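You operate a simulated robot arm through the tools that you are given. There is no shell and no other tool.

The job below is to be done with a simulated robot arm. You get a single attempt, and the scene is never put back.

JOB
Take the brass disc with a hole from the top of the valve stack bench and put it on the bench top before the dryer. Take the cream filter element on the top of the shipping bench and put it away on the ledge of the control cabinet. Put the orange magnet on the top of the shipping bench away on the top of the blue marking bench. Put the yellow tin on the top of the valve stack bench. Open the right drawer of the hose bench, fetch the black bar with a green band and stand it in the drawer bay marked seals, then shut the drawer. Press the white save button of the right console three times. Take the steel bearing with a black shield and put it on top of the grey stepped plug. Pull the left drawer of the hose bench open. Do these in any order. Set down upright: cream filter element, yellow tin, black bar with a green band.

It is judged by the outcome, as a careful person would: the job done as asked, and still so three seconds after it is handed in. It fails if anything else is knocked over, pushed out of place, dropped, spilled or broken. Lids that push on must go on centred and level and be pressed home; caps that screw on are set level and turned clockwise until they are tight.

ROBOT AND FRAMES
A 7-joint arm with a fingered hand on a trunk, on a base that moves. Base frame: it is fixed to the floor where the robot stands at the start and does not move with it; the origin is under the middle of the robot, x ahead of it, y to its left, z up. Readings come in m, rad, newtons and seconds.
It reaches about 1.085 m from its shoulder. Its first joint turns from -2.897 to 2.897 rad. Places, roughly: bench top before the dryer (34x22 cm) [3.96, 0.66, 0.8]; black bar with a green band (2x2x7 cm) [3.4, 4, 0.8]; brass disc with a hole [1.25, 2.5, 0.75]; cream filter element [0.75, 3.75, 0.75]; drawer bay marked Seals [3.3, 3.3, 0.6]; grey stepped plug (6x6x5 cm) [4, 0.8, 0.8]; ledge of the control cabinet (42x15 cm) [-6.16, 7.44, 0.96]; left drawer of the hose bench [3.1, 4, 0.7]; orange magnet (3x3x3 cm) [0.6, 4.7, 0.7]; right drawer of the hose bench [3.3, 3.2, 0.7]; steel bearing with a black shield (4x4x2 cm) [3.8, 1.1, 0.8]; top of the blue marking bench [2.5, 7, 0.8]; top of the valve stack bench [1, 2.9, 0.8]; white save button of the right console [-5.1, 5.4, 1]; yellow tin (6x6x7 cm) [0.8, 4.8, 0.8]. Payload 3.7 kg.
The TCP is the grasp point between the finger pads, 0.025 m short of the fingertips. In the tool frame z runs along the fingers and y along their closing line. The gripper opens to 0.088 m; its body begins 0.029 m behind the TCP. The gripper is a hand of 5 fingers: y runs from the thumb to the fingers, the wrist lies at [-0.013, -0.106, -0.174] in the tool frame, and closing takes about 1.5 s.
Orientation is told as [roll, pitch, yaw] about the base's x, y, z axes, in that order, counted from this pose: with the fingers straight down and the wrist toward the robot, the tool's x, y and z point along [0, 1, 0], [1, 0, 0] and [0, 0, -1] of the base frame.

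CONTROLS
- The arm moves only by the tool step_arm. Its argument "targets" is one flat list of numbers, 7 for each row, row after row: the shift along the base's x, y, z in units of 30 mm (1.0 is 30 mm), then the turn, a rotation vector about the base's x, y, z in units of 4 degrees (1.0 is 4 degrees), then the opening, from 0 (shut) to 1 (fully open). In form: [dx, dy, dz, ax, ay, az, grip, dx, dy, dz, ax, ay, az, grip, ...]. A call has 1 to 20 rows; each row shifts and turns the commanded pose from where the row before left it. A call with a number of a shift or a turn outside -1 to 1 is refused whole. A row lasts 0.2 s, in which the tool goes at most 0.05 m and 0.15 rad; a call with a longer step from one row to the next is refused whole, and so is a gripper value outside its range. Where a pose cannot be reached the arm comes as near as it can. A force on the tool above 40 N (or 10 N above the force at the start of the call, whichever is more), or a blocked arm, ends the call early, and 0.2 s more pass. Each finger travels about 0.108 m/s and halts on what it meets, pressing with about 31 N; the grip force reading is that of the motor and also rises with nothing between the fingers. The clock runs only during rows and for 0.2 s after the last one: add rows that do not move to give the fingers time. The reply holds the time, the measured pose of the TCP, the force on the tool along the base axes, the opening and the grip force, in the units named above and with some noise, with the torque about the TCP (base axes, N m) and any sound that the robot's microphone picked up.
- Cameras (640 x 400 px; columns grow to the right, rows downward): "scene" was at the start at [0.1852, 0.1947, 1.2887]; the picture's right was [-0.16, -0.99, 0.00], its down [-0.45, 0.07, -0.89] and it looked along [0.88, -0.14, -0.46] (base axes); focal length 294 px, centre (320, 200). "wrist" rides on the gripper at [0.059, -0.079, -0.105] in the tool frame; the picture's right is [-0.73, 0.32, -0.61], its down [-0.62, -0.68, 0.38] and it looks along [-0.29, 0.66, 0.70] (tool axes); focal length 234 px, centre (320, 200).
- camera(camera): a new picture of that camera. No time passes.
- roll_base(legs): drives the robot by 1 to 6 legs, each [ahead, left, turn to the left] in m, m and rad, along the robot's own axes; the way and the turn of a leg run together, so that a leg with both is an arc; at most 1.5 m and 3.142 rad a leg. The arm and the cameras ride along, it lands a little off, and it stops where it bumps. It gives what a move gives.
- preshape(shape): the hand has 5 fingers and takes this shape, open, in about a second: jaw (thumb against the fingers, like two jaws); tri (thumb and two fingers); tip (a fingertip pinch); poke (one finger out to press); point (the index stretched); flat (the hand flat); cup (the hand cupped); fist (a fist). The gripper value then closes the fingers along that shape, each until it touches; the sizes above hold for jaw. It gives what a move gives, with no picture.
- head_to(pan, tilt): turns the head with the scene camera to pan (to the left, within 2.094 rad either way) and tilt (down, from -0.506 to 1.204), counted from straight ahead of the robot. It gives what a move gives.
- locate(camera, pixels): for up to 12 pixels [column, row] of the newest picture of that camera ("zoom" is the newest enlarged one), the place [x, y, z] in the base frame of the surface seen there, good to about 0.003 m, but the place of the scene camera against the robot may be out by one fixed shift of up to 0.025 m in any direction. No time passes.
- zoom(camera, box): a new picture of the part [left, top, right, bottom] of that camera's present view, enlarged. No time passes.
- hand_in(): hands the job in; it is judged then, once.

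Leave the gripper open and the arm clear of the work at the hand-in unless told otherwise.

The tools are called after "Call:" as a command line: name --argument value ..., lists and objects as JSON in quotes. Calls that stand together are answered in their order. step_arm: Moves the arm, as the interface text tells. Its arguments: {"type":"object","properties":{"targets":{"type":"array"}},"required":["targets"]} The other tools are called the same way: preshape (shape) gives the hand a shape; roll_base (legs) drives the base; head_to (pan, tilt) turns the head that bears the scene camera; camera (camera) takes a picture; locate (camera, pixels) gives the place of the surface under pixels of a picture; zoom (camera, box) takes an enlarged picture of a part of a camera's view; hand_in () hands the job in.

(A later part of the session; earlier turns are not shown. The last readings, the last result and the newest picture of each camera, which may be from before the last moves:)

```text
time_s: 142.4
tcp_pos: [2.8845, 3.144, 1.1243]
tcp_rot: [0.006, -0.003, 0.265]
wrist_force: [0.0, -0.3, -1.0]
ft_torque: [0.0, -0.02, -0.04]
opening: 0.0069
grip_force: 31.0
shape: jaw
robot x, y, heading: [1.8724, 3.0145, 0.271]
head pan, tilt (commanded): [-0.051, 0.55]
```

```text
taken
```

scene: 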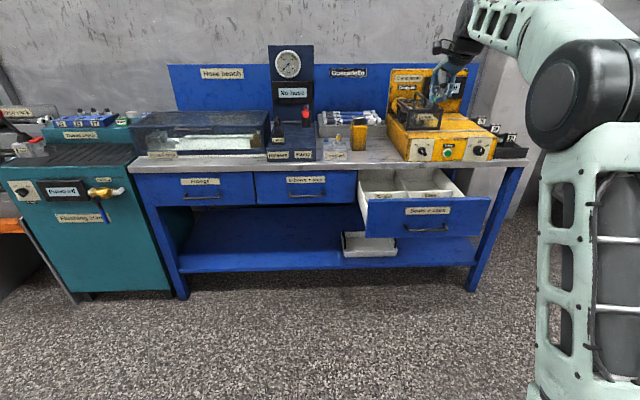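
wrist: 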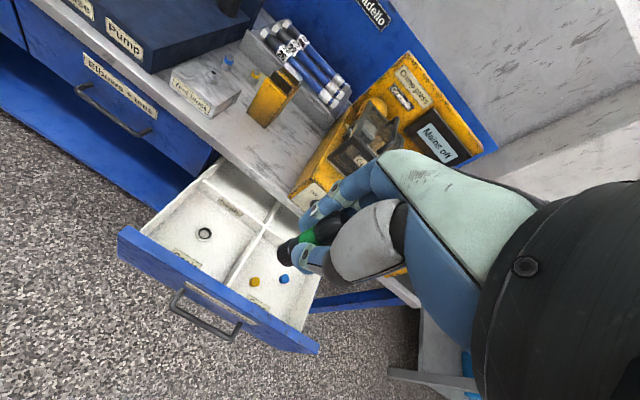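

The drawer with its bays is in view. I draw the arm in by 0.24 m (so I can later roll forward without the hand going over the bench), keeping the height.

Call:
step_arm --targets '[-0.985, -0.267, 0, 0, 0, 0, 0, -0.985, -0.267, 0, 0, 0, 0, 0, -0.985, -0.267, 0, 0, 0, 0, 0, -0.985, -0.267, 0, 0, 0, 0, 0, -0.985, -0.267, 0, 0, 0, 0, 0, -0.985, -0.267, 0, 0, 0, 0, 0, -0.985, -0.267, 0, 0, 0, 0, 0, -0.985, -0.267, 0, 0, 0, 0, 0, 0, 0, 0, 0, 0, 0, 0]'

Call:
camera --camera "scene"

Call:
camera --camera "wrist"

```text
time_s: 144.4
tcp_pos: [2.6474, 3.0793, 1.1257]
tcp_rot: [0.006, -0.004, 0.264]
wrist_force: [-0.1, 0.6, -1.1]
ft_torque: [-0.01, 0.01, 0.0]
opening: 0.0071
grip_force: 31.4
shape: jaw
robot x, y, heading: [1.8723, 3.0116, 0.271]
head pan, tilt (commanded): [-0.051, 0.55]
```

```text
taken
```

scene: 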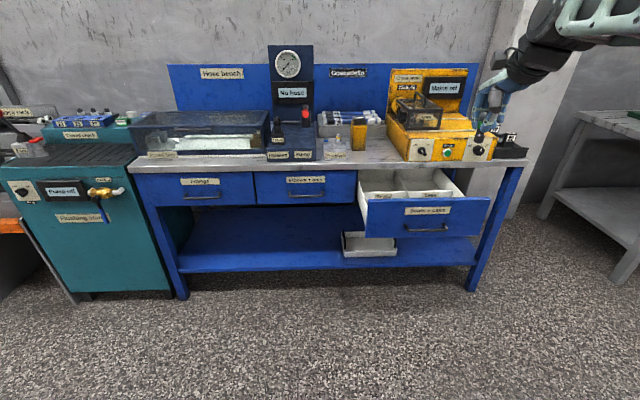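

```text
taken
```

wrist: 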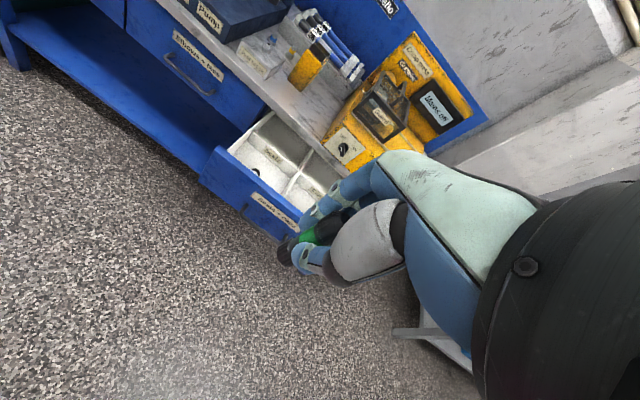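

The elbow is back out of the way. I roll forward 0.37 m so the bar comes over the drawer.

Call:
roll_base --legs '[[0.37, 0.0, 0.0]]'

Call:
camera --camera "scene"

Call:
camera --camera "wrist"

```text
time_s: 146.8
tcp_pos: [3.0014, 3.1814, 1.1244]
tcp_rot: [0.007, -0.005, 0.269]
wrist_force: [0.2, -0.5, -1.5]
ft_torque: [-0.05, -0.01, 0.06]
opening: 0.007
grip_force: 30.9
shape: jaw
robot x, y, heading: [2.229, 3.1138, 0.272]
head pan, tilt (commanded): [-0.051, 0.55]
```

```text
taken
```

scene: 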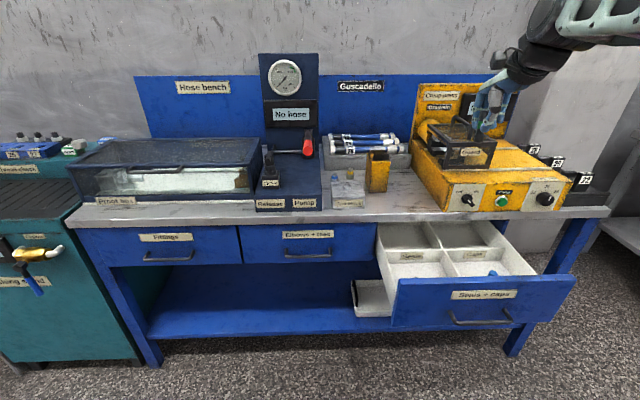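

```text
taken
```

wrist: 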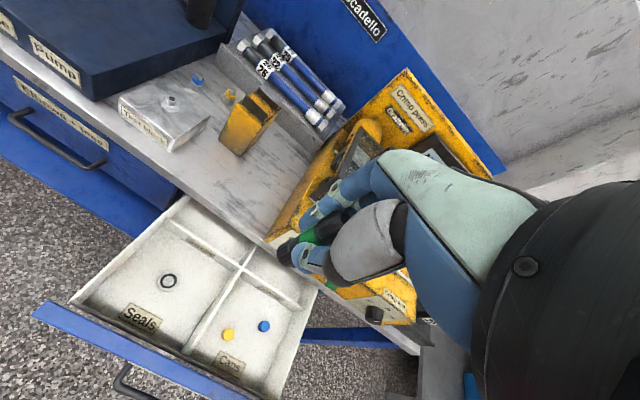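

I see the Seals bay with its ring at (168, 281). I measure the bay's walls and ring again from here.

Call:
zoom --camera "wrist" --box '[60, 190, 330, 400]'

Call:
locate --camera "wrist" --pixels '[[168, 273], [168, 288], [160, 281], [176, 280], [205, 300], [190, 345], [240, 262], [170, 225], [85, 300], [225, 285], [195, 318], [230, 268]]'

```text
1.90 times, centred on (195, 295) of wrist
```

zoom: 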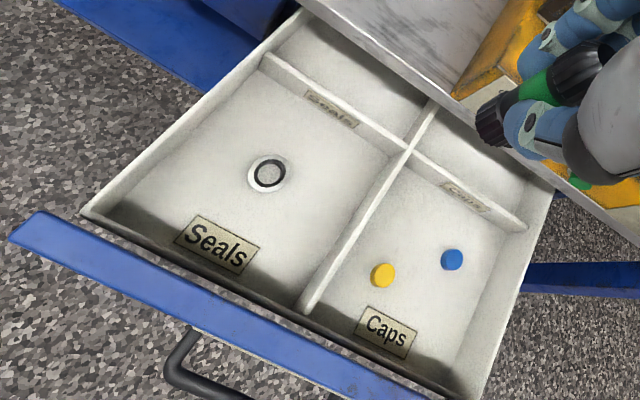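

```text
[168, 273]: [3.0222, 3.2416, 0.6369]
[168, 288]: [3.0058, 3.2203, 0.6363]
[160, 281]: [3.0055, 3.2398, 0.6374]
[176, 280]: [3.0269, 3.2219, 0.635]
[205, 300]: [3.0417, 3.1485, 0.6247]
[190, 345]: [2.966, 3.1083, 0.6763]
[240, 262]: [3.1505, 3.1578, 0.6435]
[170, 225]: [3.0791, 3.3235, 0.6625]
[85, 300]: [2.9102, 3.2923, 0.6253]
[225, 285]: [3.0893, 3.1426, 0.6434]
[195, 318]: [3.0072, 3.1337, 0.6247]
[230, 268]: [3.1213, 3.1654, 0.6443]
```

Ring centre (3.015, 3.231), top 0.637; divider's near face lies about 5 cm right of my target (3.0228, 3.185). I check the bar's tilt in the hand.

Call:
zoom --camera "wrist" --box '[256, 180, 384, 300]'

Call:
zoom --camera "scene" --box '[450, 60, 550, 160]'

```text
3.33 times, centred on (320, 240) of wrist
```

zoom: 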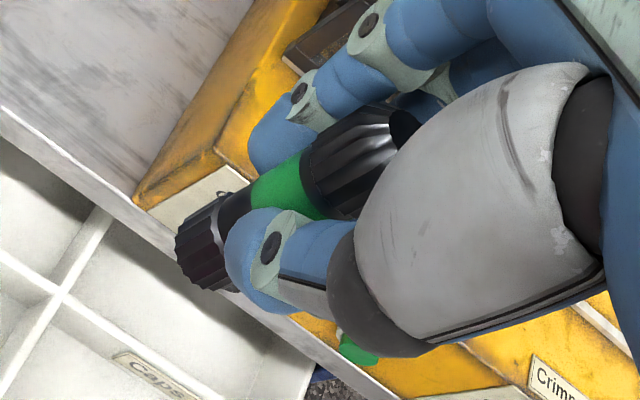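

```text
4.00 times, centred on (500, 110) of scene
```

zoom: 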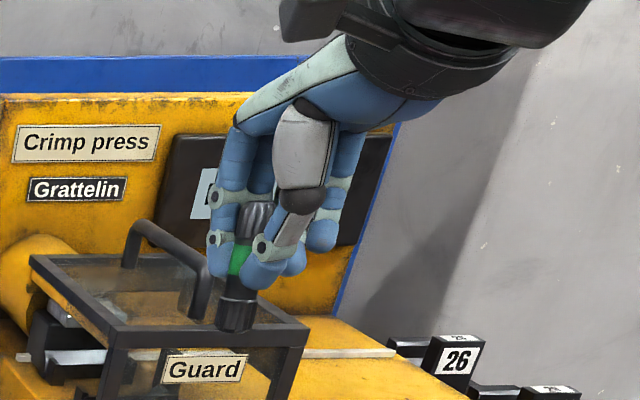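

Call:
locate --camera "wrist" --pixels '[[330, 224], [338, 222], [325, 228], [306, 235], [302, 236], [286, 252], [283, 248], [290, 256], [280, 255], [289, 243]]'

```text
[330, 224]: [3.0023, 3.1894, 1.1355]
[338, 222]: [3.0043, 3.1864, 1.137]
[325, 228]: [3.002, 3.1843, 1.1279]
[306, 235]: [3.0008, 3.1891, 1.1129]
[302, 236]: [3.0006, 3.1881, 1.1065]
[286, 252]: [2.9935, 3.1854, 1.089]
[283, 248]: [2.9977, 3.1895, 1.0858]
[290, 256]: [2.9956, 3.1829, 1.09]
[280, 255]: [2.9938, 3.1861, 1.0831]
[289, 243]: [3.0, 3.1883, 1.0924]
```

The bar leans slightly (bottom a few mm toward the robot). I correct with a 4 degree pitch, move over the target spot and lower to z≈0.76.

Call:
step_arm --targets '[0.36, 0.06, 0, 0.26, -0.966, 0, 0, 0.36, 0.06, -0.6, 0, 0, 0, 0, 0, 0, -1, 0, 0, 0, 0, 0, 0, -1, 0, 0, 0, 0, 0, 0, -1, 0, 0, 0, 0, 0, 0, -1, 0, 0, 0, 0, 0, 0, -1, 0, 0, 0, 0, 0, 0, -1, 0, 0, 0, 0, 0, 0, -1, 0, 0, 0, 0, 0, 0, -1, 0, 0, 0, 0, 0, 0, -1, 0, 0, 0, 0, 0, 0, -1, 0, 0, 0, 0, 0, 0, -1, 0, 0, 0, 0, 0, 0, -0.5, 0, 0, 0, 0, 0, 0, 0, 0, 0, 0, 0]'

Call:
camera --camera "wrist"

Call:
zoom --camera "scene" --box '[360, 160, 580, 340]'

```text
time_s: 150.0
tcp_pos: [3.0241, 3.1852, 0.7603]
tcp_rot: [0.008, -0.072, 0.269]
wrist_force: [0.0, -0.4, -1.3]
ft_torque: [0.01, 0.03, 0.01]
opening: 0.0071
grip_force: 30.9
shape: jaw
robot x, y, heading: [2.2317, 3.1126, 0.269]
head pan, tilt (commanded): [-0.051, 0.55]
```

```text
taken
```

wrist: 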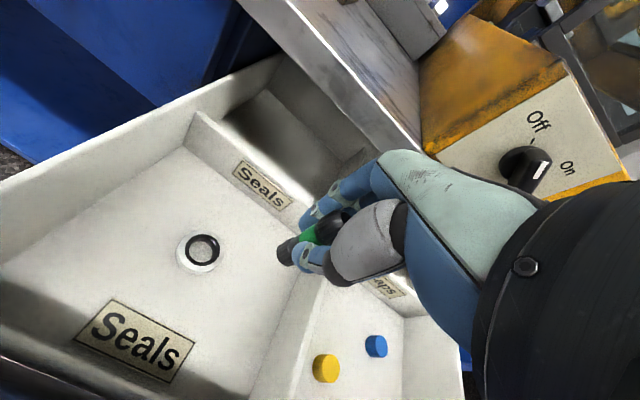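

```text
2.22 times, centred on (470, 250) of scene
```

zoom: 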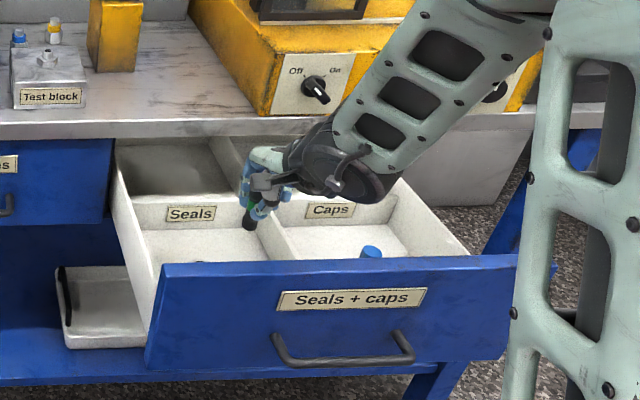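

The bar is over the Seals bay left of the divider. I check the clearance between my knuckles and the bench edge.

Call:
locate --camera "wrist" --pixels '[[375, 162], [400, 152], [355, 182], [345, 185], [380, 130], [400, 140], [350, 90], [420, 150], [260, 380], [305, 285], [285, 330], [325, 195]]'

```text
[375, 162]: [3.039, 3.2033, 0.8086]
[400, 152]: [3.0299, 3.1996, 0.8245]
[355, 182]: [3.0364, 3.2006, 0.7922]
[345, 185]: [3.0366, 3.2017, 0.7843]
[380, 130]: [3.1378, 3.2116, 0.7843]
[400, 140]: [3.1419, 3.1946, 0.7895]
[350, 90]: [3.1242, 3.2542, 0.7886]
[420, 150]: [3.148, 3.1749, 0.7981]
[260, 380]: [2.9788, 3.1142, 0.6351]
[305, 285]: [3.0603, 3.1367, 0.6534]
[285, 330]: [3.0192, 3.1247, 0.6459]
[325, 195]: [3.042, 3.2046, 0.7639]
```

There is enough clearance (7 cm to the bench edge, 5.7 cm to the divider). I lower to z≈0.684, then in 1-2 mm steps.

Call:
step_arm --targets '[0, 0, -0.8, 0, 0, 0, 0, 0, 0, -0.8, 0, 0, 0, 0, 0, 0, -0.6, 0, 0, 0, 0, 0, 0, -0.3, 0, 0, 0, 0, 0, 0, 0, 0, 0, 0, 0]'

Call:
camera --camera "wrist"

Call:
zoom --camera "scene" --box '[400, 200, 540, 300]'

```text
time_s: 151.2
tcp_pos: [3.0237, 3.185, 0.6889]
tcp_rot: [0.006, -0.073, 0.269]
wrist_force: [0.4, 0.4, -1.6]
ft_torque: [-0.01, 0.01, 0.01]
opening: 0.0073
grip_force: 31.2
shape: jaw
robot x, y, heading: [2.2313, 3.1126, 0.27]
head pan, tilt (commanded): [-0.051, 0.55]
```

```text
taken
```

wrist: 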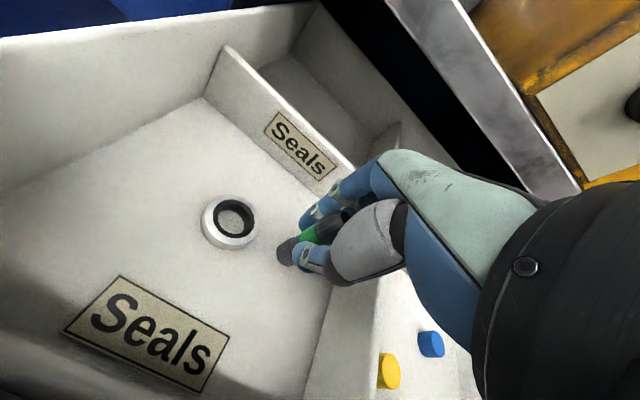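

```text
4.00 times, centred on (470, 250) of scene
```

zoom: 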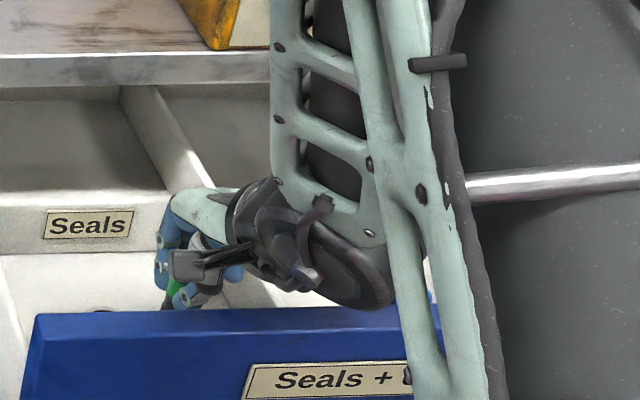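

I check the wrist drum's distance to the drawer's front before the last centimetre.

Call:
locate --camera "scene" --pixels '[[480, 274], [470, 268], [485, 270], [438, 268], [455, 262], [430, 279], [470, 279], [420, 260]]'

```text
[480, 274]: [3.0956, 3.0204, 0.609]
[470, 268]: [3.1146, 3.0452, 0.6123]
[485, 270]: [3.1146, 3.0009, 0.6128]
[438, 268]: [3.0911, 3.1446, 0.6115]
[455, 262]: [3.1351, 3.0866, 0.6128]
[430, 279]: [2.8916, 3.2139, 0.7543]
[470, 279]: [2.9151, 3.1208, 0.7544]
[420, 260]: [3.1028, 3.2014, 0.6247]
```

Call:
locate --camera "zoom" --pixels '[[360, 300], [340, 302], [300, 280], [380, 290], [200, 268], [190, 295], [300, 312], [130, 315], [420, 295], [250, 275]]'

```text
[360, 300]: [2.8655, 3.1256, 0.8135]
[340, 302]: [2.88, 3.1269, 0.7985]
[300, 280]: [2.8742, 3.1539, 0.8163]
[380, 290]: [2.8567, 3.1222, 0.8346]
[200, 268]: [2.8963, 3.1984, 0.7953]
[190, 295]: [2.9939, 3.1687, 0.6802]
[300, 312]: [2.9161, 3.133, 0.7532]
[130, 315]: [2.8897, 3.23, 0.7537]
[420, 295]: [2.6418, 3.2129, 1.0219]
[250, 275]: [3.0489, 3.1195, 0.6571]
```

The wrist drum is 4.5 cm above the drawer's front edge; only about 1.2 cm more to go. I lower in small steps until the bar touches.

Call:
step_arm --targets '[0, 0, -0.25, 0, 0, 0, 0, 0, 0, -0.06, 0, 0, 0, 0, 0, 0, 0, 0, 0, 0, 0]'

```text
time_s: 152.0
tcp_pos: [3.0231, 3.1853, 0.6768]
tcp_rot: [0.006, -0.074, 0.269]
wrist_force: [0.1, 0.4, -1.1]
ft_torque: [0.0, 0.01, -0.06]
opening: 0.0069
grip_force: 31.2
shape: jaw
robot x, y, heading: [2.2305, 3.1117, 0.274]
head pan, tilt (commanded): [-0.051, 0.55]
```

Call:
step_arm --targets '[0, 0, -0.05, 0, 0, 0, 0, 0, 0, 0, 0, 0, 0, 0]'

```text
time_s: 152.6
tcp_pos: [3.0226, 3.1851, 0.6762]
tcp_rot: [0.007, -0.072, 0.269]
wrist_force: [0.4, 0.4, 0.0]
ft_torque: [0.01, 0.0, 0.05]
opening: 0.0075
grip_force: 31.3
shape: jaw
robot x, y, heading: [2.228, 3.1117, 0.273]
head pan, tilt (commanded): [-0.051, 0.55]
```

The load shrinks, so it is about to touch. One more 1.5 mm step.

Call:
step_arm --targets '[0, 0, -0.05, 0, 0, 0, 0, 0, 0, 0, 0, 0, 0, 0]'

Call:
zoom --camera "wrist" --box '[180, 150, 380, 300]'

```text
time_s: 153.2
tcp_pos: [3.0233, 3.1845, 0.6748]
tcp_rot: [0.008, -0.075, 0.268]
wrist_force: [-0.3, -0.3, 6.2]
ft_torque: [0.02, -0.07, 0.02]
opening: 0.0072
grip_force: 31.6
shape: jaw
robot x, y, heading: [2.2298, 3.1104, 0.273]
head pan, tilt (commanded): [-0.051, 0.55]
```

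```text
2.67 times, centred on (280, 225) of wrist
```

zoom: 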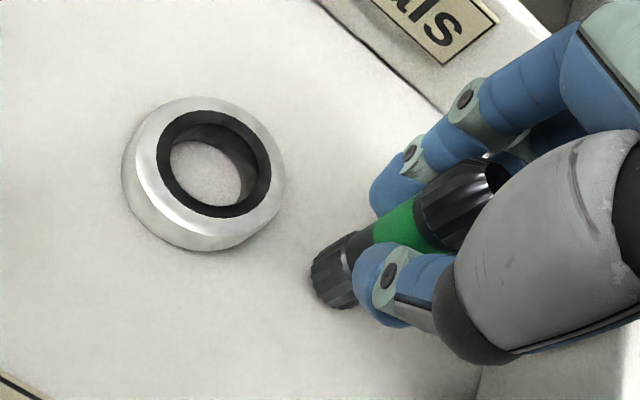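

Contact at +6 N, the bar stands on the bay floor. I open the fingers gently to about half.

Call:
step_arm --targets '[0, 0, 0, 0, 0, 0, 0.15, 0, 0, 0, 0, 0, 0, 0.25, 0, 0, 0, 0, 0, 0, 0.4, 0, 0, 0, 0, 0, 0, 0.5, 0, 0, 0, 0, 0, 0, 0.5, 0, 0, 0, 0, 0, 0, 0.5]'

Call:
zoom --camera "wrist" --box '[180, 150, 380, 300]'

```text
time_s: 154.6
tcp_pos: [3.0226, 3.1849, 0.6739]
tcp_rot: [0.008, -0.074, 0.268]
wrist_force: [0.3, 0.0, 0.3]
ft_torque: [-0.04, -0.01, 0.03]
opening: 0.0435
grip_force: 0.0
shape: jaw
robot x, y, heading: [2.2277, 3.1096, 0.275]
head pan, tilt (commanded): [-0.051, 0.55]
```

```text
2.67 times, centred on (280, 225) of wrist
```

zoom: 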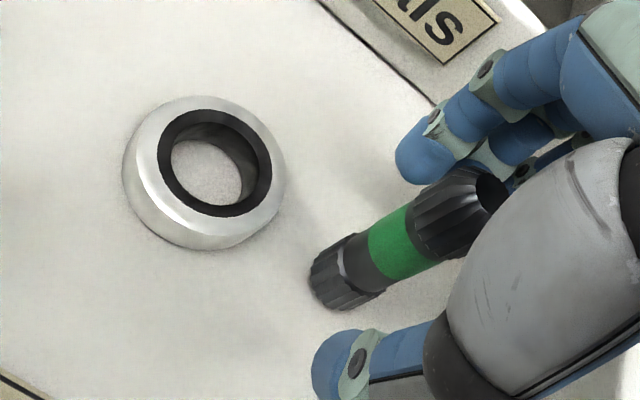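

The bar stands free and upright. I rise straight up to z≈1.03 and view it.

Call:
step_arm --targets '[0, 0, 0.5, 0, 0, 0, 0.5, 0, 0, 0.8, 0, 0, 0, 0.5, 0, 0, 1, 0, 0, 0, 0.5, 0, 0, 1, 0, 0, 0, 0.5, 0, 0, 1, -0.26, 0.966, 0, 0.7, 0, 0, 1, 0, 0, 0, 1, 0, 0, 1, 0, 0, 0, 1, 0, 0, 1, 0, 0, 0, 1, 0, 0, 1, 0, 0, 0, 1, 0, 0, 1, 0, 0, 0, 1, 0, 0, 1, 0, 0, 0, 1, 0, 0, 1, 0, 0, 0, 1, 0, 0, 0, 0, 0, 0, 1]'

Call:
camera --camera "wrist"

Call:
camera --camera "scene"

```text
time_s: 157.4
tcp_pos: [3.0233, 3.1843, 1.0106]
tcp_rot: [0.006, -0.003, 0.269]
wrist_force: [0.5, 0.3, -0.1]
ft_torque: [0.01, 0.01, -0.03]
opening: 0.0877
grip_force: 0.1
shape: jaw
robot x, y, heading: [2.2304, 3.1088, 0.271]
head pan, tilt (commanded): [-0.051, 0.55]
```

```text
taken
```

wrist: 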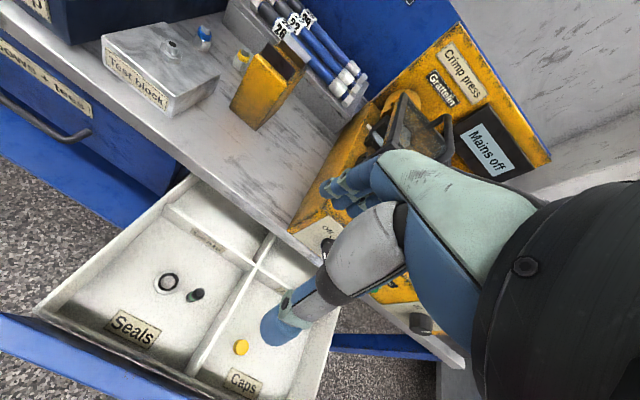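

```text
taken
```

scene: 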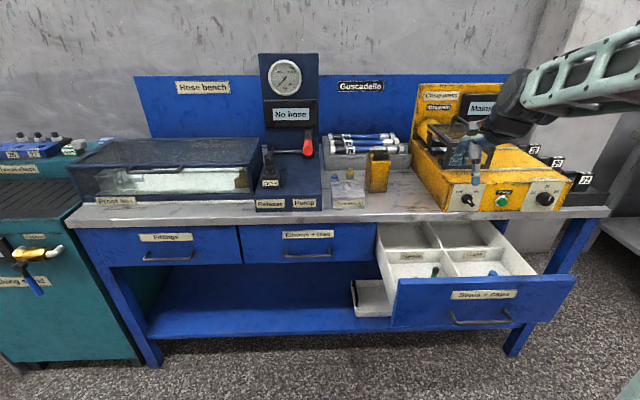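

The bar stands in the Seals bay beside the ring. To shut the drawer I'll push slowly on the handle with closed, down-pointing fingers. First I bring the hand back to before the handle at height, with the fingers shut.

Call:
step_arm --targets '[-0.79, -0.45, 0, 0, 0, 0, 0.5, -0.79, -0.45, 0, 0, 0, 0, 0, -0.79, -0.45, 0, 0, 0, 0, 0, -0.79, -0.45, 0, 0, 0, 0, 0, -0.79, -0.45, 0, 0, 0, 0, 0, -0.79, -0.45, 0, 0, 0, 0, 0, -0.79, -0.45, 0, 0, 0, 0, 0, -0.79, -0.45, 0, 0, 0, 0, 0, -0.79, -0.45, 0, 0, 0, 0, 0, 0, 0, 0, 0, 0, 0, 0]'

Call:
camera --camera "wrist"

Call:
camera --camera "scene"

```text
time_s: 159.6
tcp_pos: [2.8095, 3.0643, 1.0135]
tcp_rot: [0.007, -0.003, 0.268]
wrist_force: [0.3, 0.1, 0.6]
ft_torque: [0.01, 0.02, -0.01]
opening: 0.0
grip_force: 31.0
shape: jaw
robot x, y, heading: [2.232, 3.1102, 0.272]
head pan, tilt (commanded): [-0.051, 0.55]
```

```text
taken
```

wrist: 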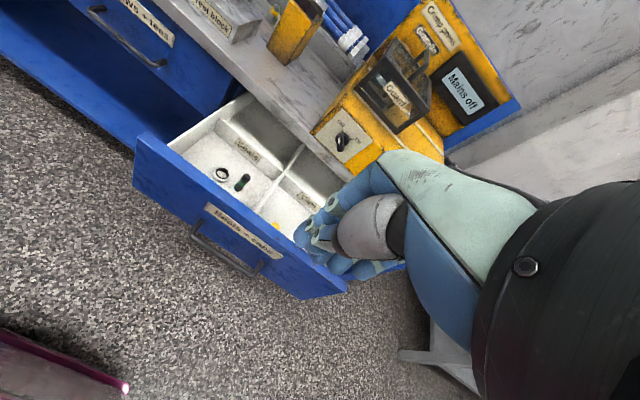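

```text
taken
```

scene: 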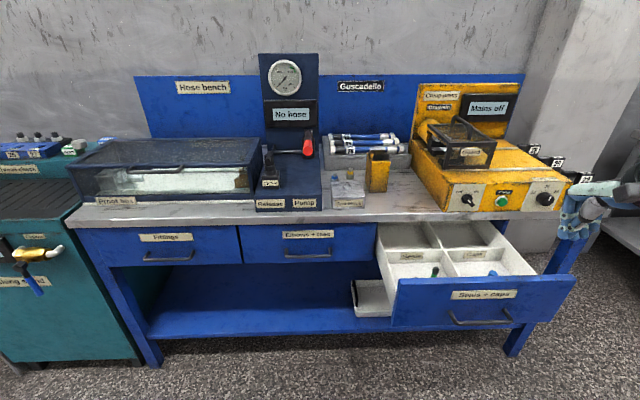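

The drawer, bar and handle are in view. I measure the handle bar in its open position.

Call:
locate --camera "wrist" --pixels '[[205, 248], [220, 257], [235, 267], [248, 275], [200, 225], [262, 268], [60, 360], [110, 385], [243, 183], [160, 180]]'

Call:
zoom --camera "wrist" --box '[130, 140, 330, 300]'

```text
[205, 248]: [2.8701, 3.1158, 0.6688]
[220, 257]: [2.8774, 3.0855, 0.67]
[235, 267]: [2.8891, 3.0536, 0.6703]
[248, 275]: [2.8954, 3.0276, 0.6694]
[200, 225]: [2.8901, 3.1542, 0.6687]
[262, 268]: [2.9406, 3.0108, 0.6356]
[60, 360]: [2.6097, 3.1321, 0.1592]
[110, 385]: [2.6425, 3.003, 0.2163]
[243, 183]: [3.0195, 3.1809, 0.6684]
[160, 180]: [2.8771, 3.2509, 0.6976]
```

```text
2.50 times, centred on (230, 220) of wrist
```

zoom: 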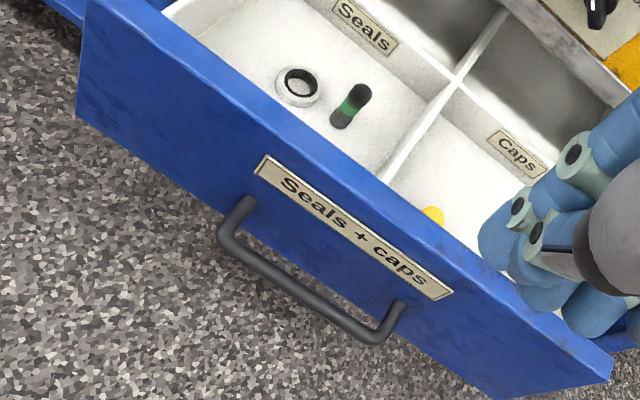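

The handle's middle is at (2.8815, 3.077), top z 0.67; my TCP is 7 cm before it. I lower the closed hand to z≈0.668 in front of the handle.

Call:
step_arm --targets '[0, 0, -1, 0, 0, 0, 0, 0, 0, -1, 0, 0, 0, 0, 0, 0, -1, 0, 0, 0, 0, 0, 0, -1, 0, 0, 0, 0, 0, 0, -1, 0, 0, 0, 0, 0, 0, -1, 0, 0, 0, 0, 0, 0, -1, 0, 0, 0, 0, 0, 0, -1, 0, 0, 0, 0, 0, 0, -1, 0, 0, 0, 0, 0, 0, -1, 0, 0, 0, 0, 0, 0, -1, 0, 0, 0, 0, 0, 0, -0.5, 0, 0, 0, 0, 0, 0, 0, 0, 0, 0, 0]'

Call:
camera --camera "wrist"

Call:
camera --camera "scene"

```text
time_s: 162.4
tcp_pos: [2.8975, 3.025, 0.7256]
tcp_rot: [0.008, -0.001, 0.271]
wrist_force: [-0.3, -0.2, 0.4]
ft_torque: [-0.01, -0.01, -0.02]
opening: 0.0001
grip_force: 31.0
shape: jaw
out of reach, approached as far as the arm can: row 5, 6, 7, 8, 9, 10, 11, 12
robot x, y, heading: [2.2303, 3.1139, 0.271]
head pan, tilt (commanded): [-0.051, 0.55]
```

```text
taken
```

wrist: 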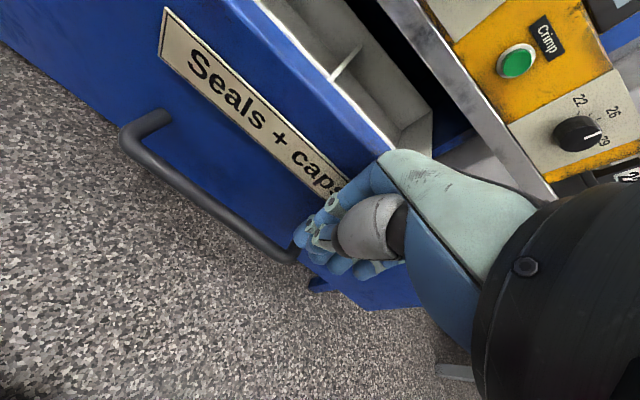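

```text
taken
```

scene: 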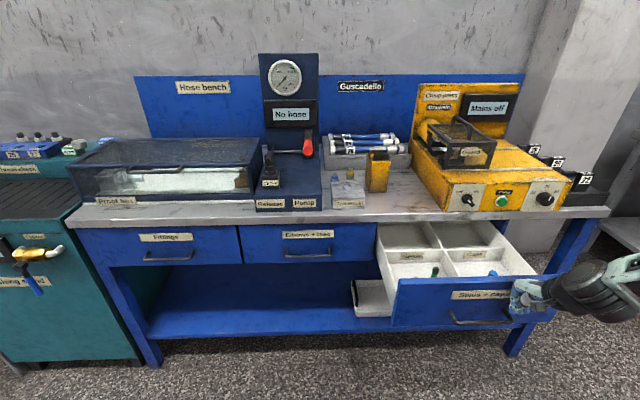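

The arm could not get that close and drifted forward, just above the handle's right end, without touching. I raise the hand, then give it more room by backing the base.

Call:
step_arm --targets '[-0.3, -0.1, 0.6, 0, 0, 0, 0, -0.3, -0.1, 0.8, 0, 0, 0, 0, 0, 0, 1, 0, 0, 0, 0, 0, 0, 1, 0, 0, 0, 0, 0, 0, 1, 0, 0, 0, 0, 0, 0, 0, 0, 0, 0, 0]'

Call:
roll_base --legs '[[-0.25, 0.0, -0.008]]'

Call:
camera --camera "wrist"

```text
time_s: 163.8
tcp_pos: [2.8809, 3.0195, 0.8594]
tcp_rot: [0.009, -0.003, 0.27]
wrist_force: [0.9, -0.5, 0.1]
ft_torque: [0.0, 0.01, 0.0]
opening: 0.0
grip_force: 30.8
shape: jaw
robot x, y, heading: [2.2315, 3.1098, 0.273]
head pan, tilt (commanded): [-0.051, 0.55]
```

```text
time_s: 165.6
tcp_pos: [2.6399, 2.9486, 0.8584]
tcp_rot: [0.008, -0.003, 0.26]
wrist_force: [0.5, -0.2, -0.1]
ft_torque: [0.0, 0.02, -0.06]
opening: 0.0
grip_force: 30.6
shape: jaw
robot x, y, heading: [1.9924, 3.0484, 0.268]
head pan, tilt (commanded): [-0.051, 0.55]
```

```text
taken
```

wrist: 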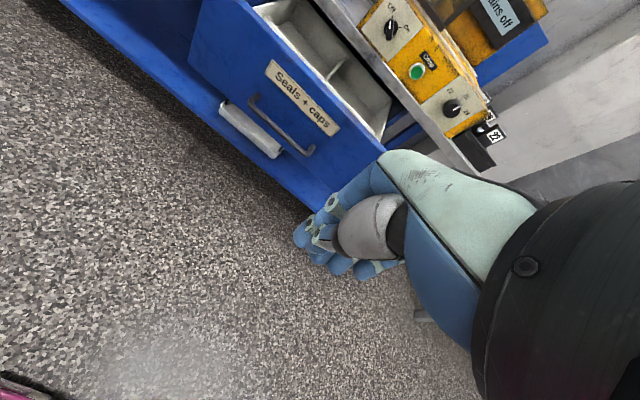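

The drawer still stands fully open with the bar upright in it. I roll 0.08 m forward, which puts the handle about 0.78 m ahead, and line the hand up before it at z 0.86.

Call:
roll_base --legs '[[0.08, 0.0, 0.0]]'

Call:
step_arm --targets '[0.5, 0.9, 0, 0, 0, 0, 0, 0.5, 0.9, 0, 0, 0, 0, 0, 0.3, 0.3, 0, 0, 0, 0, 0, 0, 0, 0, 0, 0, 0, 0]'

```text
time_s: 166.7
tcp_pos: [2.7167, 2.97, 0.8588]
tcp_rot: [0.007, -0.004, 0.261]
wrist_force: [0.1, 0.4, -0.7]
ft_torque: [-0.02, -0.01, 0.0]
opening: 0.0001
grip_force: 30.5
shape: jaw
robot x, y, heading: [2.0664, 3.0674, 0.269]
head pan, tilt (commanded): [-0.051, 0.55]
```

```text
time_s: 167.7
tcp_pos: [2.7562, 3.0309, 0.8592]
tcp_rot: [0.007, -0.005, 0.261]
wrist_force: [-0.7, 0.3, 0.5]
ft_torque: [-0.01, 0.03, -0.01]
opening: 0.0001
grip_force: 30.7
shape: jaw
robot x, y, heading: [2.0678, 3.061, 0.268]
head pan, tilt (commanded): [-0.051, 0.55]
```

I move 4 cm nearer (still 9 cm before the handle) and lower to z≈0.70.

Call:
step_arm --targets '[0.65, 0.17, 0, 0, 0, 0, 0, 0.64, 0.17, -0.5, 0, 0, 0, 0, 0, 0, -1, 0, 0, 0, 0, 0, 0, -1, 0, 0, 0, 0, 0, 0, -1, 0, 0, 0, 0, 0, 0, -1, 0, 0, 0, 0, 0, 0, -0.8, 0, 0, 0, 0, 0, 0, 0, 0, 0, 0, 0]'

Call:
camera --camera "wrist"

```text
time_s: 169.5
tcp_pos: [2.7943, 3.0409, 0.7005]
tcp_rot: [0.006, -0.005, 0.262]
wrist_force: [0.2, -1.2, -0.1]
ft_torque: [0.04, 0.01, -0.01]
opening: 0.0
grip_force: 31.0
shape: jaw
robot x, y, heading: [2.0678, 3.0634, 0.272]
head pan, tilt (commanded): [-0.051, 0.55]
```

```text
taken
```

wrist: 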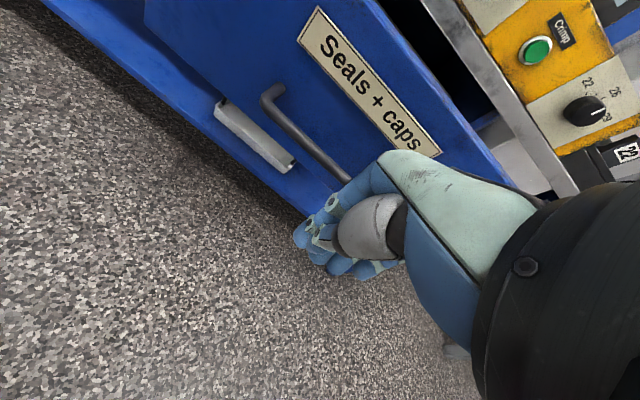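

Reached. I lower 3 cm more, then advance slowly toward the handle until I feel contact.

Call:
step_arm --targets '[0, 0, -0.5, 0, 0, 0, 0, 0, 0, -0.5, 0, 0, 0, 0, 0.3, 0.08, 0, 0, 0, 0, 0, 0.3, 0.08, 0, 0, 0, 0, 0, 0.3, 0.08, 0, 0, 0, 0, 0, 0.3, 0.08, 0, 0, 0, 0, 0, 0, 0, 0, 0, 0, 0, 0]'

Call:
camera --camera "wrist"

```text
time_s: 171.1
tcp_pos: [2.83, 3.0537, 0.6702]
tcp_rot: [0.007, -0.003, 0.262]
wrist_force: [0.3, 0.0, -0.1]
ft_torque: [-0.01, -0.03, -0.01]
opening: 0.0
grip_force: 31.1
shape: jaw
robot x, y, heading: [2.0648, 3.0667, 0.268]
head pan, tilt (commanded): [-0.051, 0.55]
```

```text
taken
```

wrist: 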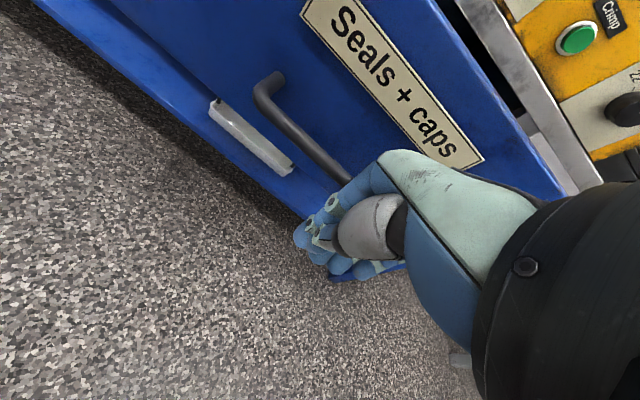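

No contact yet. I advance on at 9 mm per step and watch the force.

Call:
step_arm --targets '[0.3, 0.08, 0, 0, 0, 0, 0, 0.3, 0.08, 0, 0, 0, 0, 0, 0.3, 0.08, 0, 0, 0, 0, 0, 0.3, 0.08, 0, 0, 0, 0, 0, 0, 0, 0, 0, 0, 0, 0]'

Call:
camera --camera "wrist"

```text
time_s: 172.3
tcp_pos: [2.8692, 3.0618, 0.6695]
tcp_rot: [0.009, -0.003, 0.26]
wrist_force: [-0.3, 0.0, -0.8]
ft_torque: [-0.01, -0.02, 0.03]
opening: 0.0
grip_force: 31.1
shape: jaw
robot x, y, heading: [2.0628, 3.0681, 0.27]
head pan, tilt (commanded): [-0.051, 0.55]
```

```text
taken
```

wrist: 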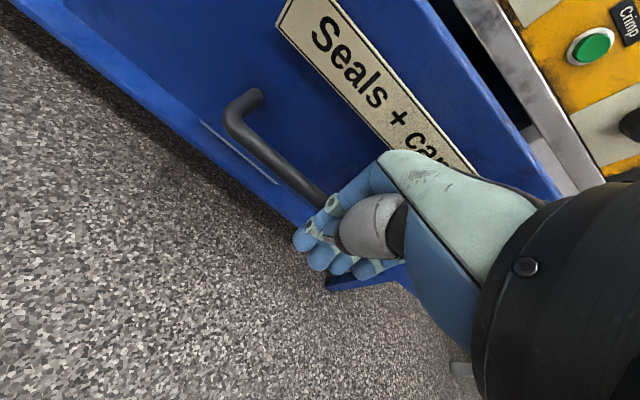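

Call:
locate --camera "wrist" --pixels '[[235, 122], [260, 155], [285, 180], [305, 195], [320, 60], [310, 230], [200, 90]]'

```text
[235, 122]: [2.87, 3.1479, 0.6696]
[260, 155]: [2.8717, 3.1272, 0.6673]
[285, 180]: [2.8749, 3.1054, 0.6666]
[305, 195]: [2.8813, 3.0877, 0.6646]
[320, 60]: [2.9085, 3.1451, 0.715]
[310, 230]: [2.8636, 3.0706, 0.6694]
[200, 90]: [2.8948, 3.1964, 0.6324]
```

The fingers are about to meet the bar. I keep pushing at 9 mm per step (4.5 cm/s), slow enough for the standing bar.

Call:
step_arm --targets '[0.3, 0.08, 0, 0, 0, 0, 0, 0.3, 0.08, 0, 0, 0, 0, 0, 0.3, 0.08, 0, 0, 0, 0, 0, 0.3, 0.08, 0, 0, 0, 0, 0, 0, 0, 0, 0, 0, 0, 0]'

Call:
camera --camera "wrist"

Call:
camera --camera "scene"

```text
time_s: 173.5
tcp_pos: [2.9032, 3.0712, 0.6702]
tcp_rot: [0.009, -0.003, 0.261]
wrist_force: [-0.5, 0.3, 0.1]
ft_torque: [0.02, -0.01, -0.01]
opening: 0.0
grip_force: 31.5
shape: jaw
robot x, y, heading: [2.0694, 3.0651, 0.267]
head pan, tilt (commanded): [-0.051, 0.55]
```

```text
taken
```

wrist: 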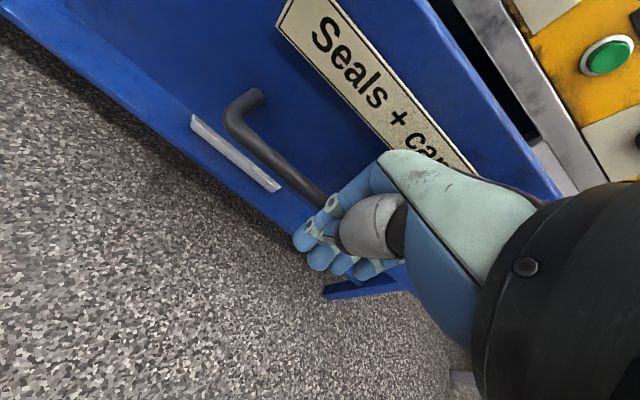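

```text
taken
```

scene: 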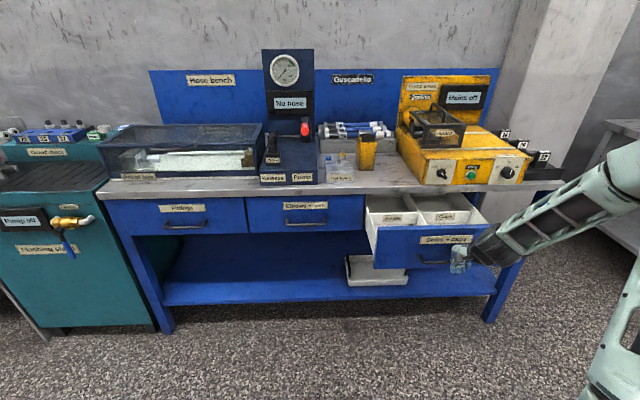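

The drawer follows with very little force. I continue pushing 11 cm.

Call:
step_arm --targets '[0.29, 0.079, 0, 0, 0, 0, 0, 0.29, 0.079, 0, 0, 0, 0, 0, 0.29, 0.079, 0, 0, 0, 0, 0, 0.29, 0.079, 0, 0, 0, 0, 0, 0.29, 0.079, 0, 0, 0, 0, 0, 0.29, 0.079, 0, 0, 0, 0, 0, 0.29, 0.079, 0, 0, 0, 0, 0, 0.29, 0.079, 0, 0, 0, 0, 0, 0.29, 0.079, 0, 0, 0, 0, 0, 0.29, 0.079, 0, 0, 0, 0, 0, 0.29, 0.079, 0, 0, 0, 0, 0, 0.29, 0.079, 0, 0, 0, 0, 0, 0, 0, 0, 0, 0, 0, 0]'

Call:
camera --camera "wrist"

Call:
camera --camera "scene"

```text
time_s: 176.3
tcp_pos: [3.0094, 3.0997, 0.671]
tcp_rot: [0.008, -0.004, 0.263]
wrist_force: [0.2, 0.2, 0.1]
ft_torque: [0.0, -0.01, -0.01]
opening: 0.0
grip_force: 31.0
shape: jaw
robot x, y, heading: [2.0711, 3.0673, 0.265]
head pan, tilt (commanded): [-0.051, 0.55]
```

```text
taken
```

wrist: 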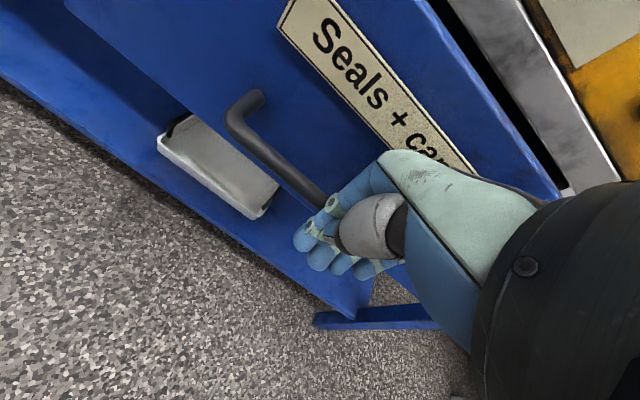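

```text
taken
```

scene: 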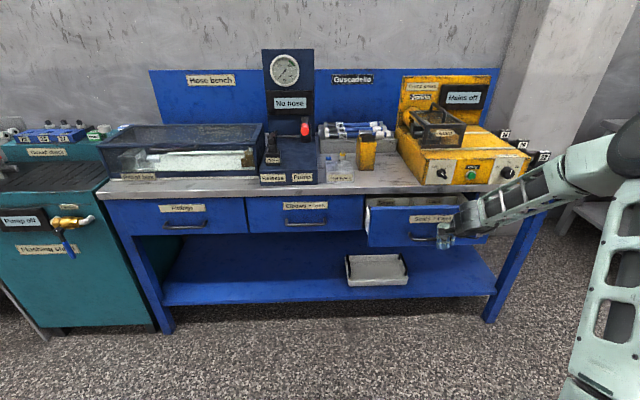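

Half closed. I continue, slowing at the end; the call will end by itself on resistance.

Call:
step_arm --targets '[0.29, 0.079, 0, 0, 0, 0, 0, 0.29, 0.079, 0, 0, 0, 0, 0, 0.29, 0.079, 0, 0, 0, 0, 0, 0.29, 0.079, 0, 0, 0, 0, 0, 0.29, 0.079, 0, 0, 0, 0, 0, 0.29, 0.079, 0, 0, 0, 0, 0, 0.29, 0.079, 0, 0, 0, 0, 0, 0.29, 0.079, 0, 0, 0, 0, 0, 0.2, 0.054, 0, 0, 0, 0, 0, 0.2, 0.054, 0, 0, 0, 0, 0, 0, 0, 0, 0, 0, 0, 0]'

Call:
camera --camera "wrist"

Call:
camera --camera "scene"

```text
time_s: 178.7
tcp_pos: [3.0873, 3.1241, 0.6698]
tcp_rot: [0.007, -0.004, 0.261]
wrist_force: [-0.6, 0.1, -0.4]
ft_torque: [0.0, -0.02, 0.01]
opening: 0.0001
grip_force: 30.9
shape: jaw
robot x, y, heading: [2.0664, 3.0665, 0.268]
head pan, tilt (commanded): [-0.051, 0.55]
```

```text
taken
```

wrist: 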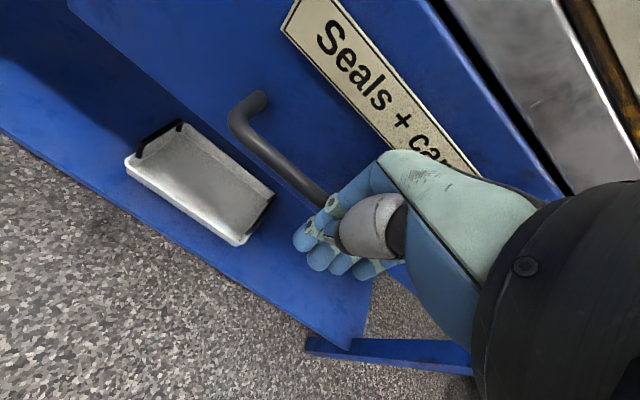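

```text
taken
```

scene: 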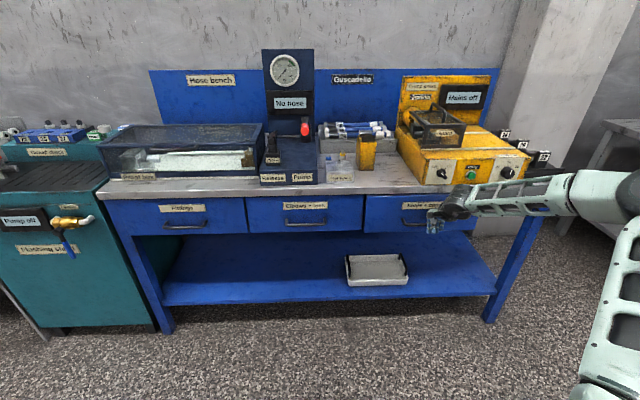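

Nearly shut, about 2.5 cm left. I push on in 6 mm steps until it resists.

Call:
step_arm --targets '[0.2, 0.054, 0, 0, 0, 0, 0, 0.2, 0.054, 0, 0, 0, 0, 0, 0.2, 0.054, 0, 0, 0, 0, 0, 0.15, 0.04, 0, 0, 0, 0, 0, 0.15, 0.04, 0, 0, 0, 0, 0, 0.15, 0.04, 0, 0, 0, 0, 0, 0, 0, 0, 0, 0, 0, 0]'

Call:
camera --camera "wrist"

Call:
zoom --camera "scene" --box '[340, 170, 500, 270]'

```text
time_s: 179.9
tcp_pos: [3.1135, 3.1289, 0.6709]
tcp_rot: [0.008, 0.0, 0.262]
wrist_force: [-26.7, -6.0, 11.5]
ft_torque: [-0.12, -0.09, -0.21]
opening: 0.0001
grip_force: 31.0
shape: jaw
robot x, y, heading: [2.0684, 3.0649, 0.263]
head pan, tilt (commanded): [-0.051, 0.55]
stopped in row 6: the force on the tool passed its limit at 44 N (the readings are from after the stop); the commanded pose is now the measured one
```

```text
taken
```

wrist: 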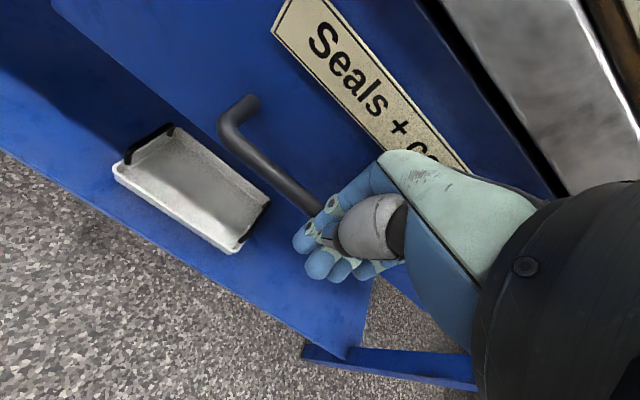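

```text
4.00 times, centred on (420, 220) of scene
```

zoom: 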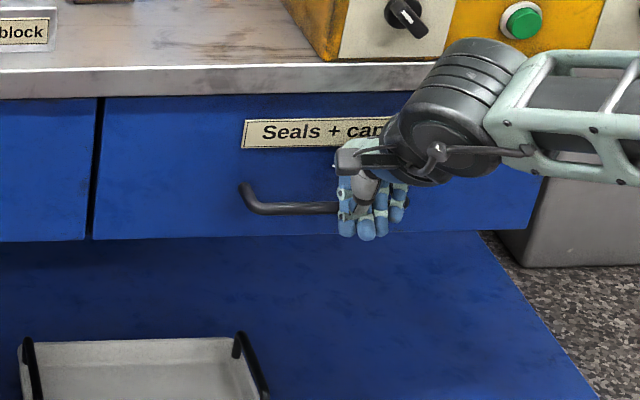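

The drawer is fully shut (44 N at the end stop, position as before). I back the hand off the handle and raise it.

Call:
step_arm --targets '[-0.5, -0.135, 0, 0, 0, 0, 0, -0.9, -0.24, 0, 0, 0, 0, 0, -0.9, -0.24, 0, 0, 0, 0, 0, -0.9, -0.24, 0.5, 0, 0, 0, 0.3, 0, 0, 1, 0, 0, 0, 0.5, 0, 0, 1, 0, 0, 0, 1, 0, 0, 1, 0, 0, 0, 1, 0, 0, 1, 0, 0, 0, 1, 0, 0, 1, 0, 0, 0, 1, 0, 0, 0, 0, 0, 0, 1]'

Call:
camera --camera "wrist"

Call:
camera --camera "scene"

```text
time_s: 182.1
tcp_pos: [3.0201, 3.1038, 0.8374]
tcp_rot: [0.007, -0.001, 0.261]
wrist_force: [0.3, -0.1, -0.8]
ft_torque: [0.03, 0.02, 0.01]
opening: 0.0877
grip_force: 0.0
shape: jaw
robot x, y, heading: [2.0661, 3.0724, 0.264]
head pan, tilt (commanded): [-0.051, 0.55]
```

```text
taken
```

wrist: 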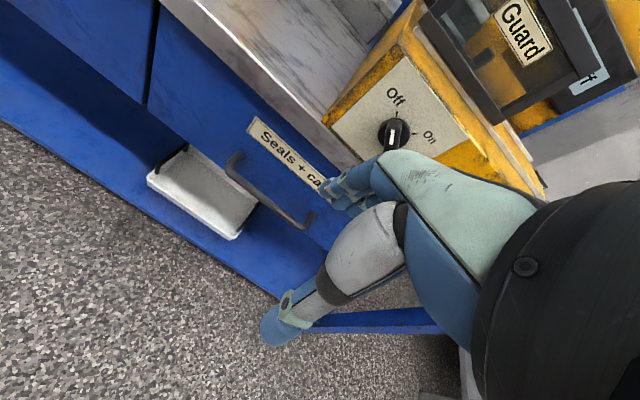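

```text
taken
```

scene: 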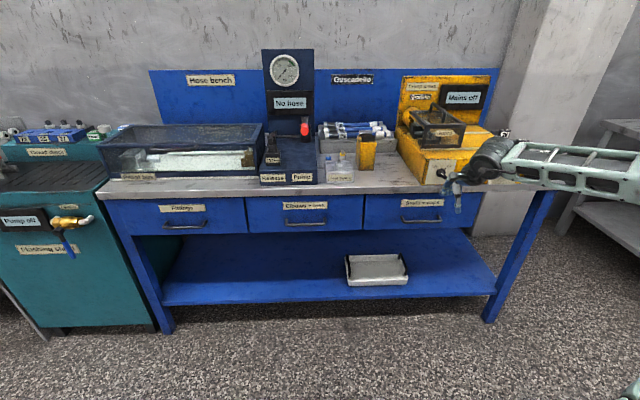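

The right drawer looks flush with its neighbour. I verify by measuring the closed handle and the drawer gap line.

Call:
locate --camera "wrist" --pixels '[[237, 178], [258, 198], [278, 215], [300, 224], [200, 130], [130, 70], [240, 150]]'

Call:
locate --camera "scene" --pixels '[[168, 227], [185, 227], [204, 225], [160, 220], [210, 218], [300, 222], [420, 221], [470, 240], [120, 215]]'

```text
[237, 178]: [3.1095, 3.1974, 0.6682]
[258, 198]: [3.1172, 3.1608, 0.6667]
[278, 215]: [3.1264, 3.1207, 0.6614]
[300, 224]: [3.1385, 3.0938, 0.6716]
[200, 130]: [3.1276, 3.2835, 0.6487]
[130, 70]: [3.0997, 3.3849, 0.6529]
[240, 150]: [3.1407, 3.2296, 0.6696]
```

```text
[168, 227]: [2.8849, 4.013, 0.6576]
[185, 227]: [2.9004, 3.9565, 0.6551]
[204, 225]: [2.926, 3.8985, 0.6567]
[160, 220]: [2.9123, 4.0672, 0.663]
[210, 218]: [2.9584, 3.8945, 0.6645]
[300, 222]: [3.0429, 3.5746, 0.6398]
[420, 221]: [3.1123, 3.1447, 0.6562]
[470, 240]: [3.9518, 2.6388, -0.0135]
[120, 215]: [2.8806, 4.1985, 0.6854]
```

Right drawer is shut at its original place. Now the left drawer: its handle's middle is about (2.9225, 3.955, 0.667). I draw the arm to the travel pose and roll 0.75 m to the left.

Call:
step_arm --targets '[-0.92, 0.21, 1, 0, 0, 0, 1, -0.92, 0.21, 1, 0, 0, 0, 1, -0.92, 0.21, 1, 0, 0, 0, 1, -0.92, 0.21, 1, 0, 0, 0, 1, -0.92, 0.21, 1, 0, 0, 0, 1, -0.92, 0.21, 1, 0, 0, 0, 1, 0, 0, 0, 0, 0, 0, 1]'

Call:
roll_base --legs '[[-0.02, 0.747, 0.0]]'

Call:
camera --camera "wrist"

Call:
camera --camera "scene"

```text
time_s: 183.7
tcp_pos: [2.8554, 3.1444, 1.0162]
tcp_rot: [0.007, 0.001, 0.263]
wrist_force: [0.4, -0.8, 0.2]
ft_torque: [0.0, -0.03, 0.02]
opening: 0.0878
grip_force: 0.1
shape: jaw
robot x, y, heading: [2.0688, 3.0683, 0.265]
head pan, tilt (commanded): [-0.051, 0.55]
```

```text
time_s: 187.9
tcp_pos: [2.6367, 3.8703, 1.0173]
tcp_rot: [0.008, 0.0, 0.261]
wrist_force: [0.2, 0.5, 0.4]
ft_torque: [0.02, 0.0, -0.01]
opening: 0.0874
grip_force: 0.0
shape: jaw
robot x, y, heading: [1.847, 3.7966, 0.261]
head pan, tilt (commanded): [-0.051, 0.55]
```

```text
taken
```

wrist: 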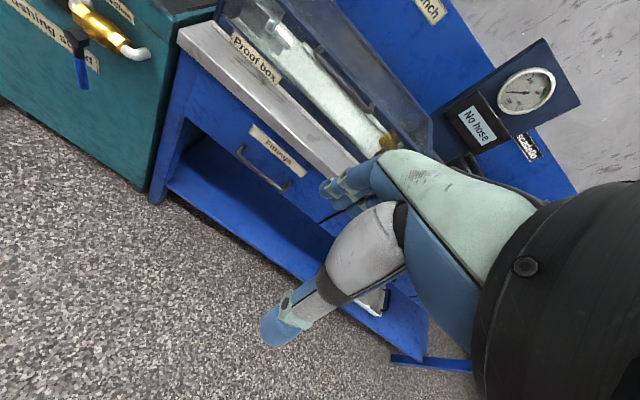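

```text
taken
```

scene: 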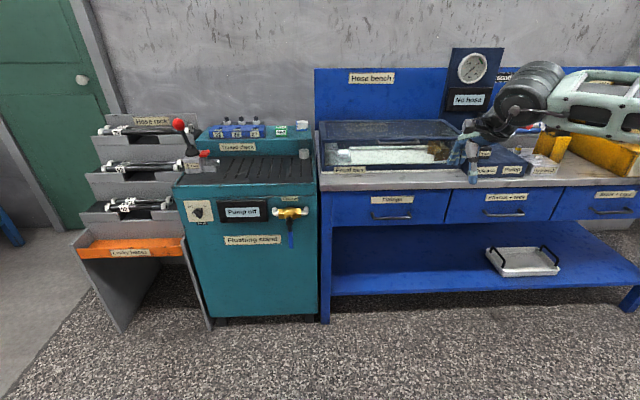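

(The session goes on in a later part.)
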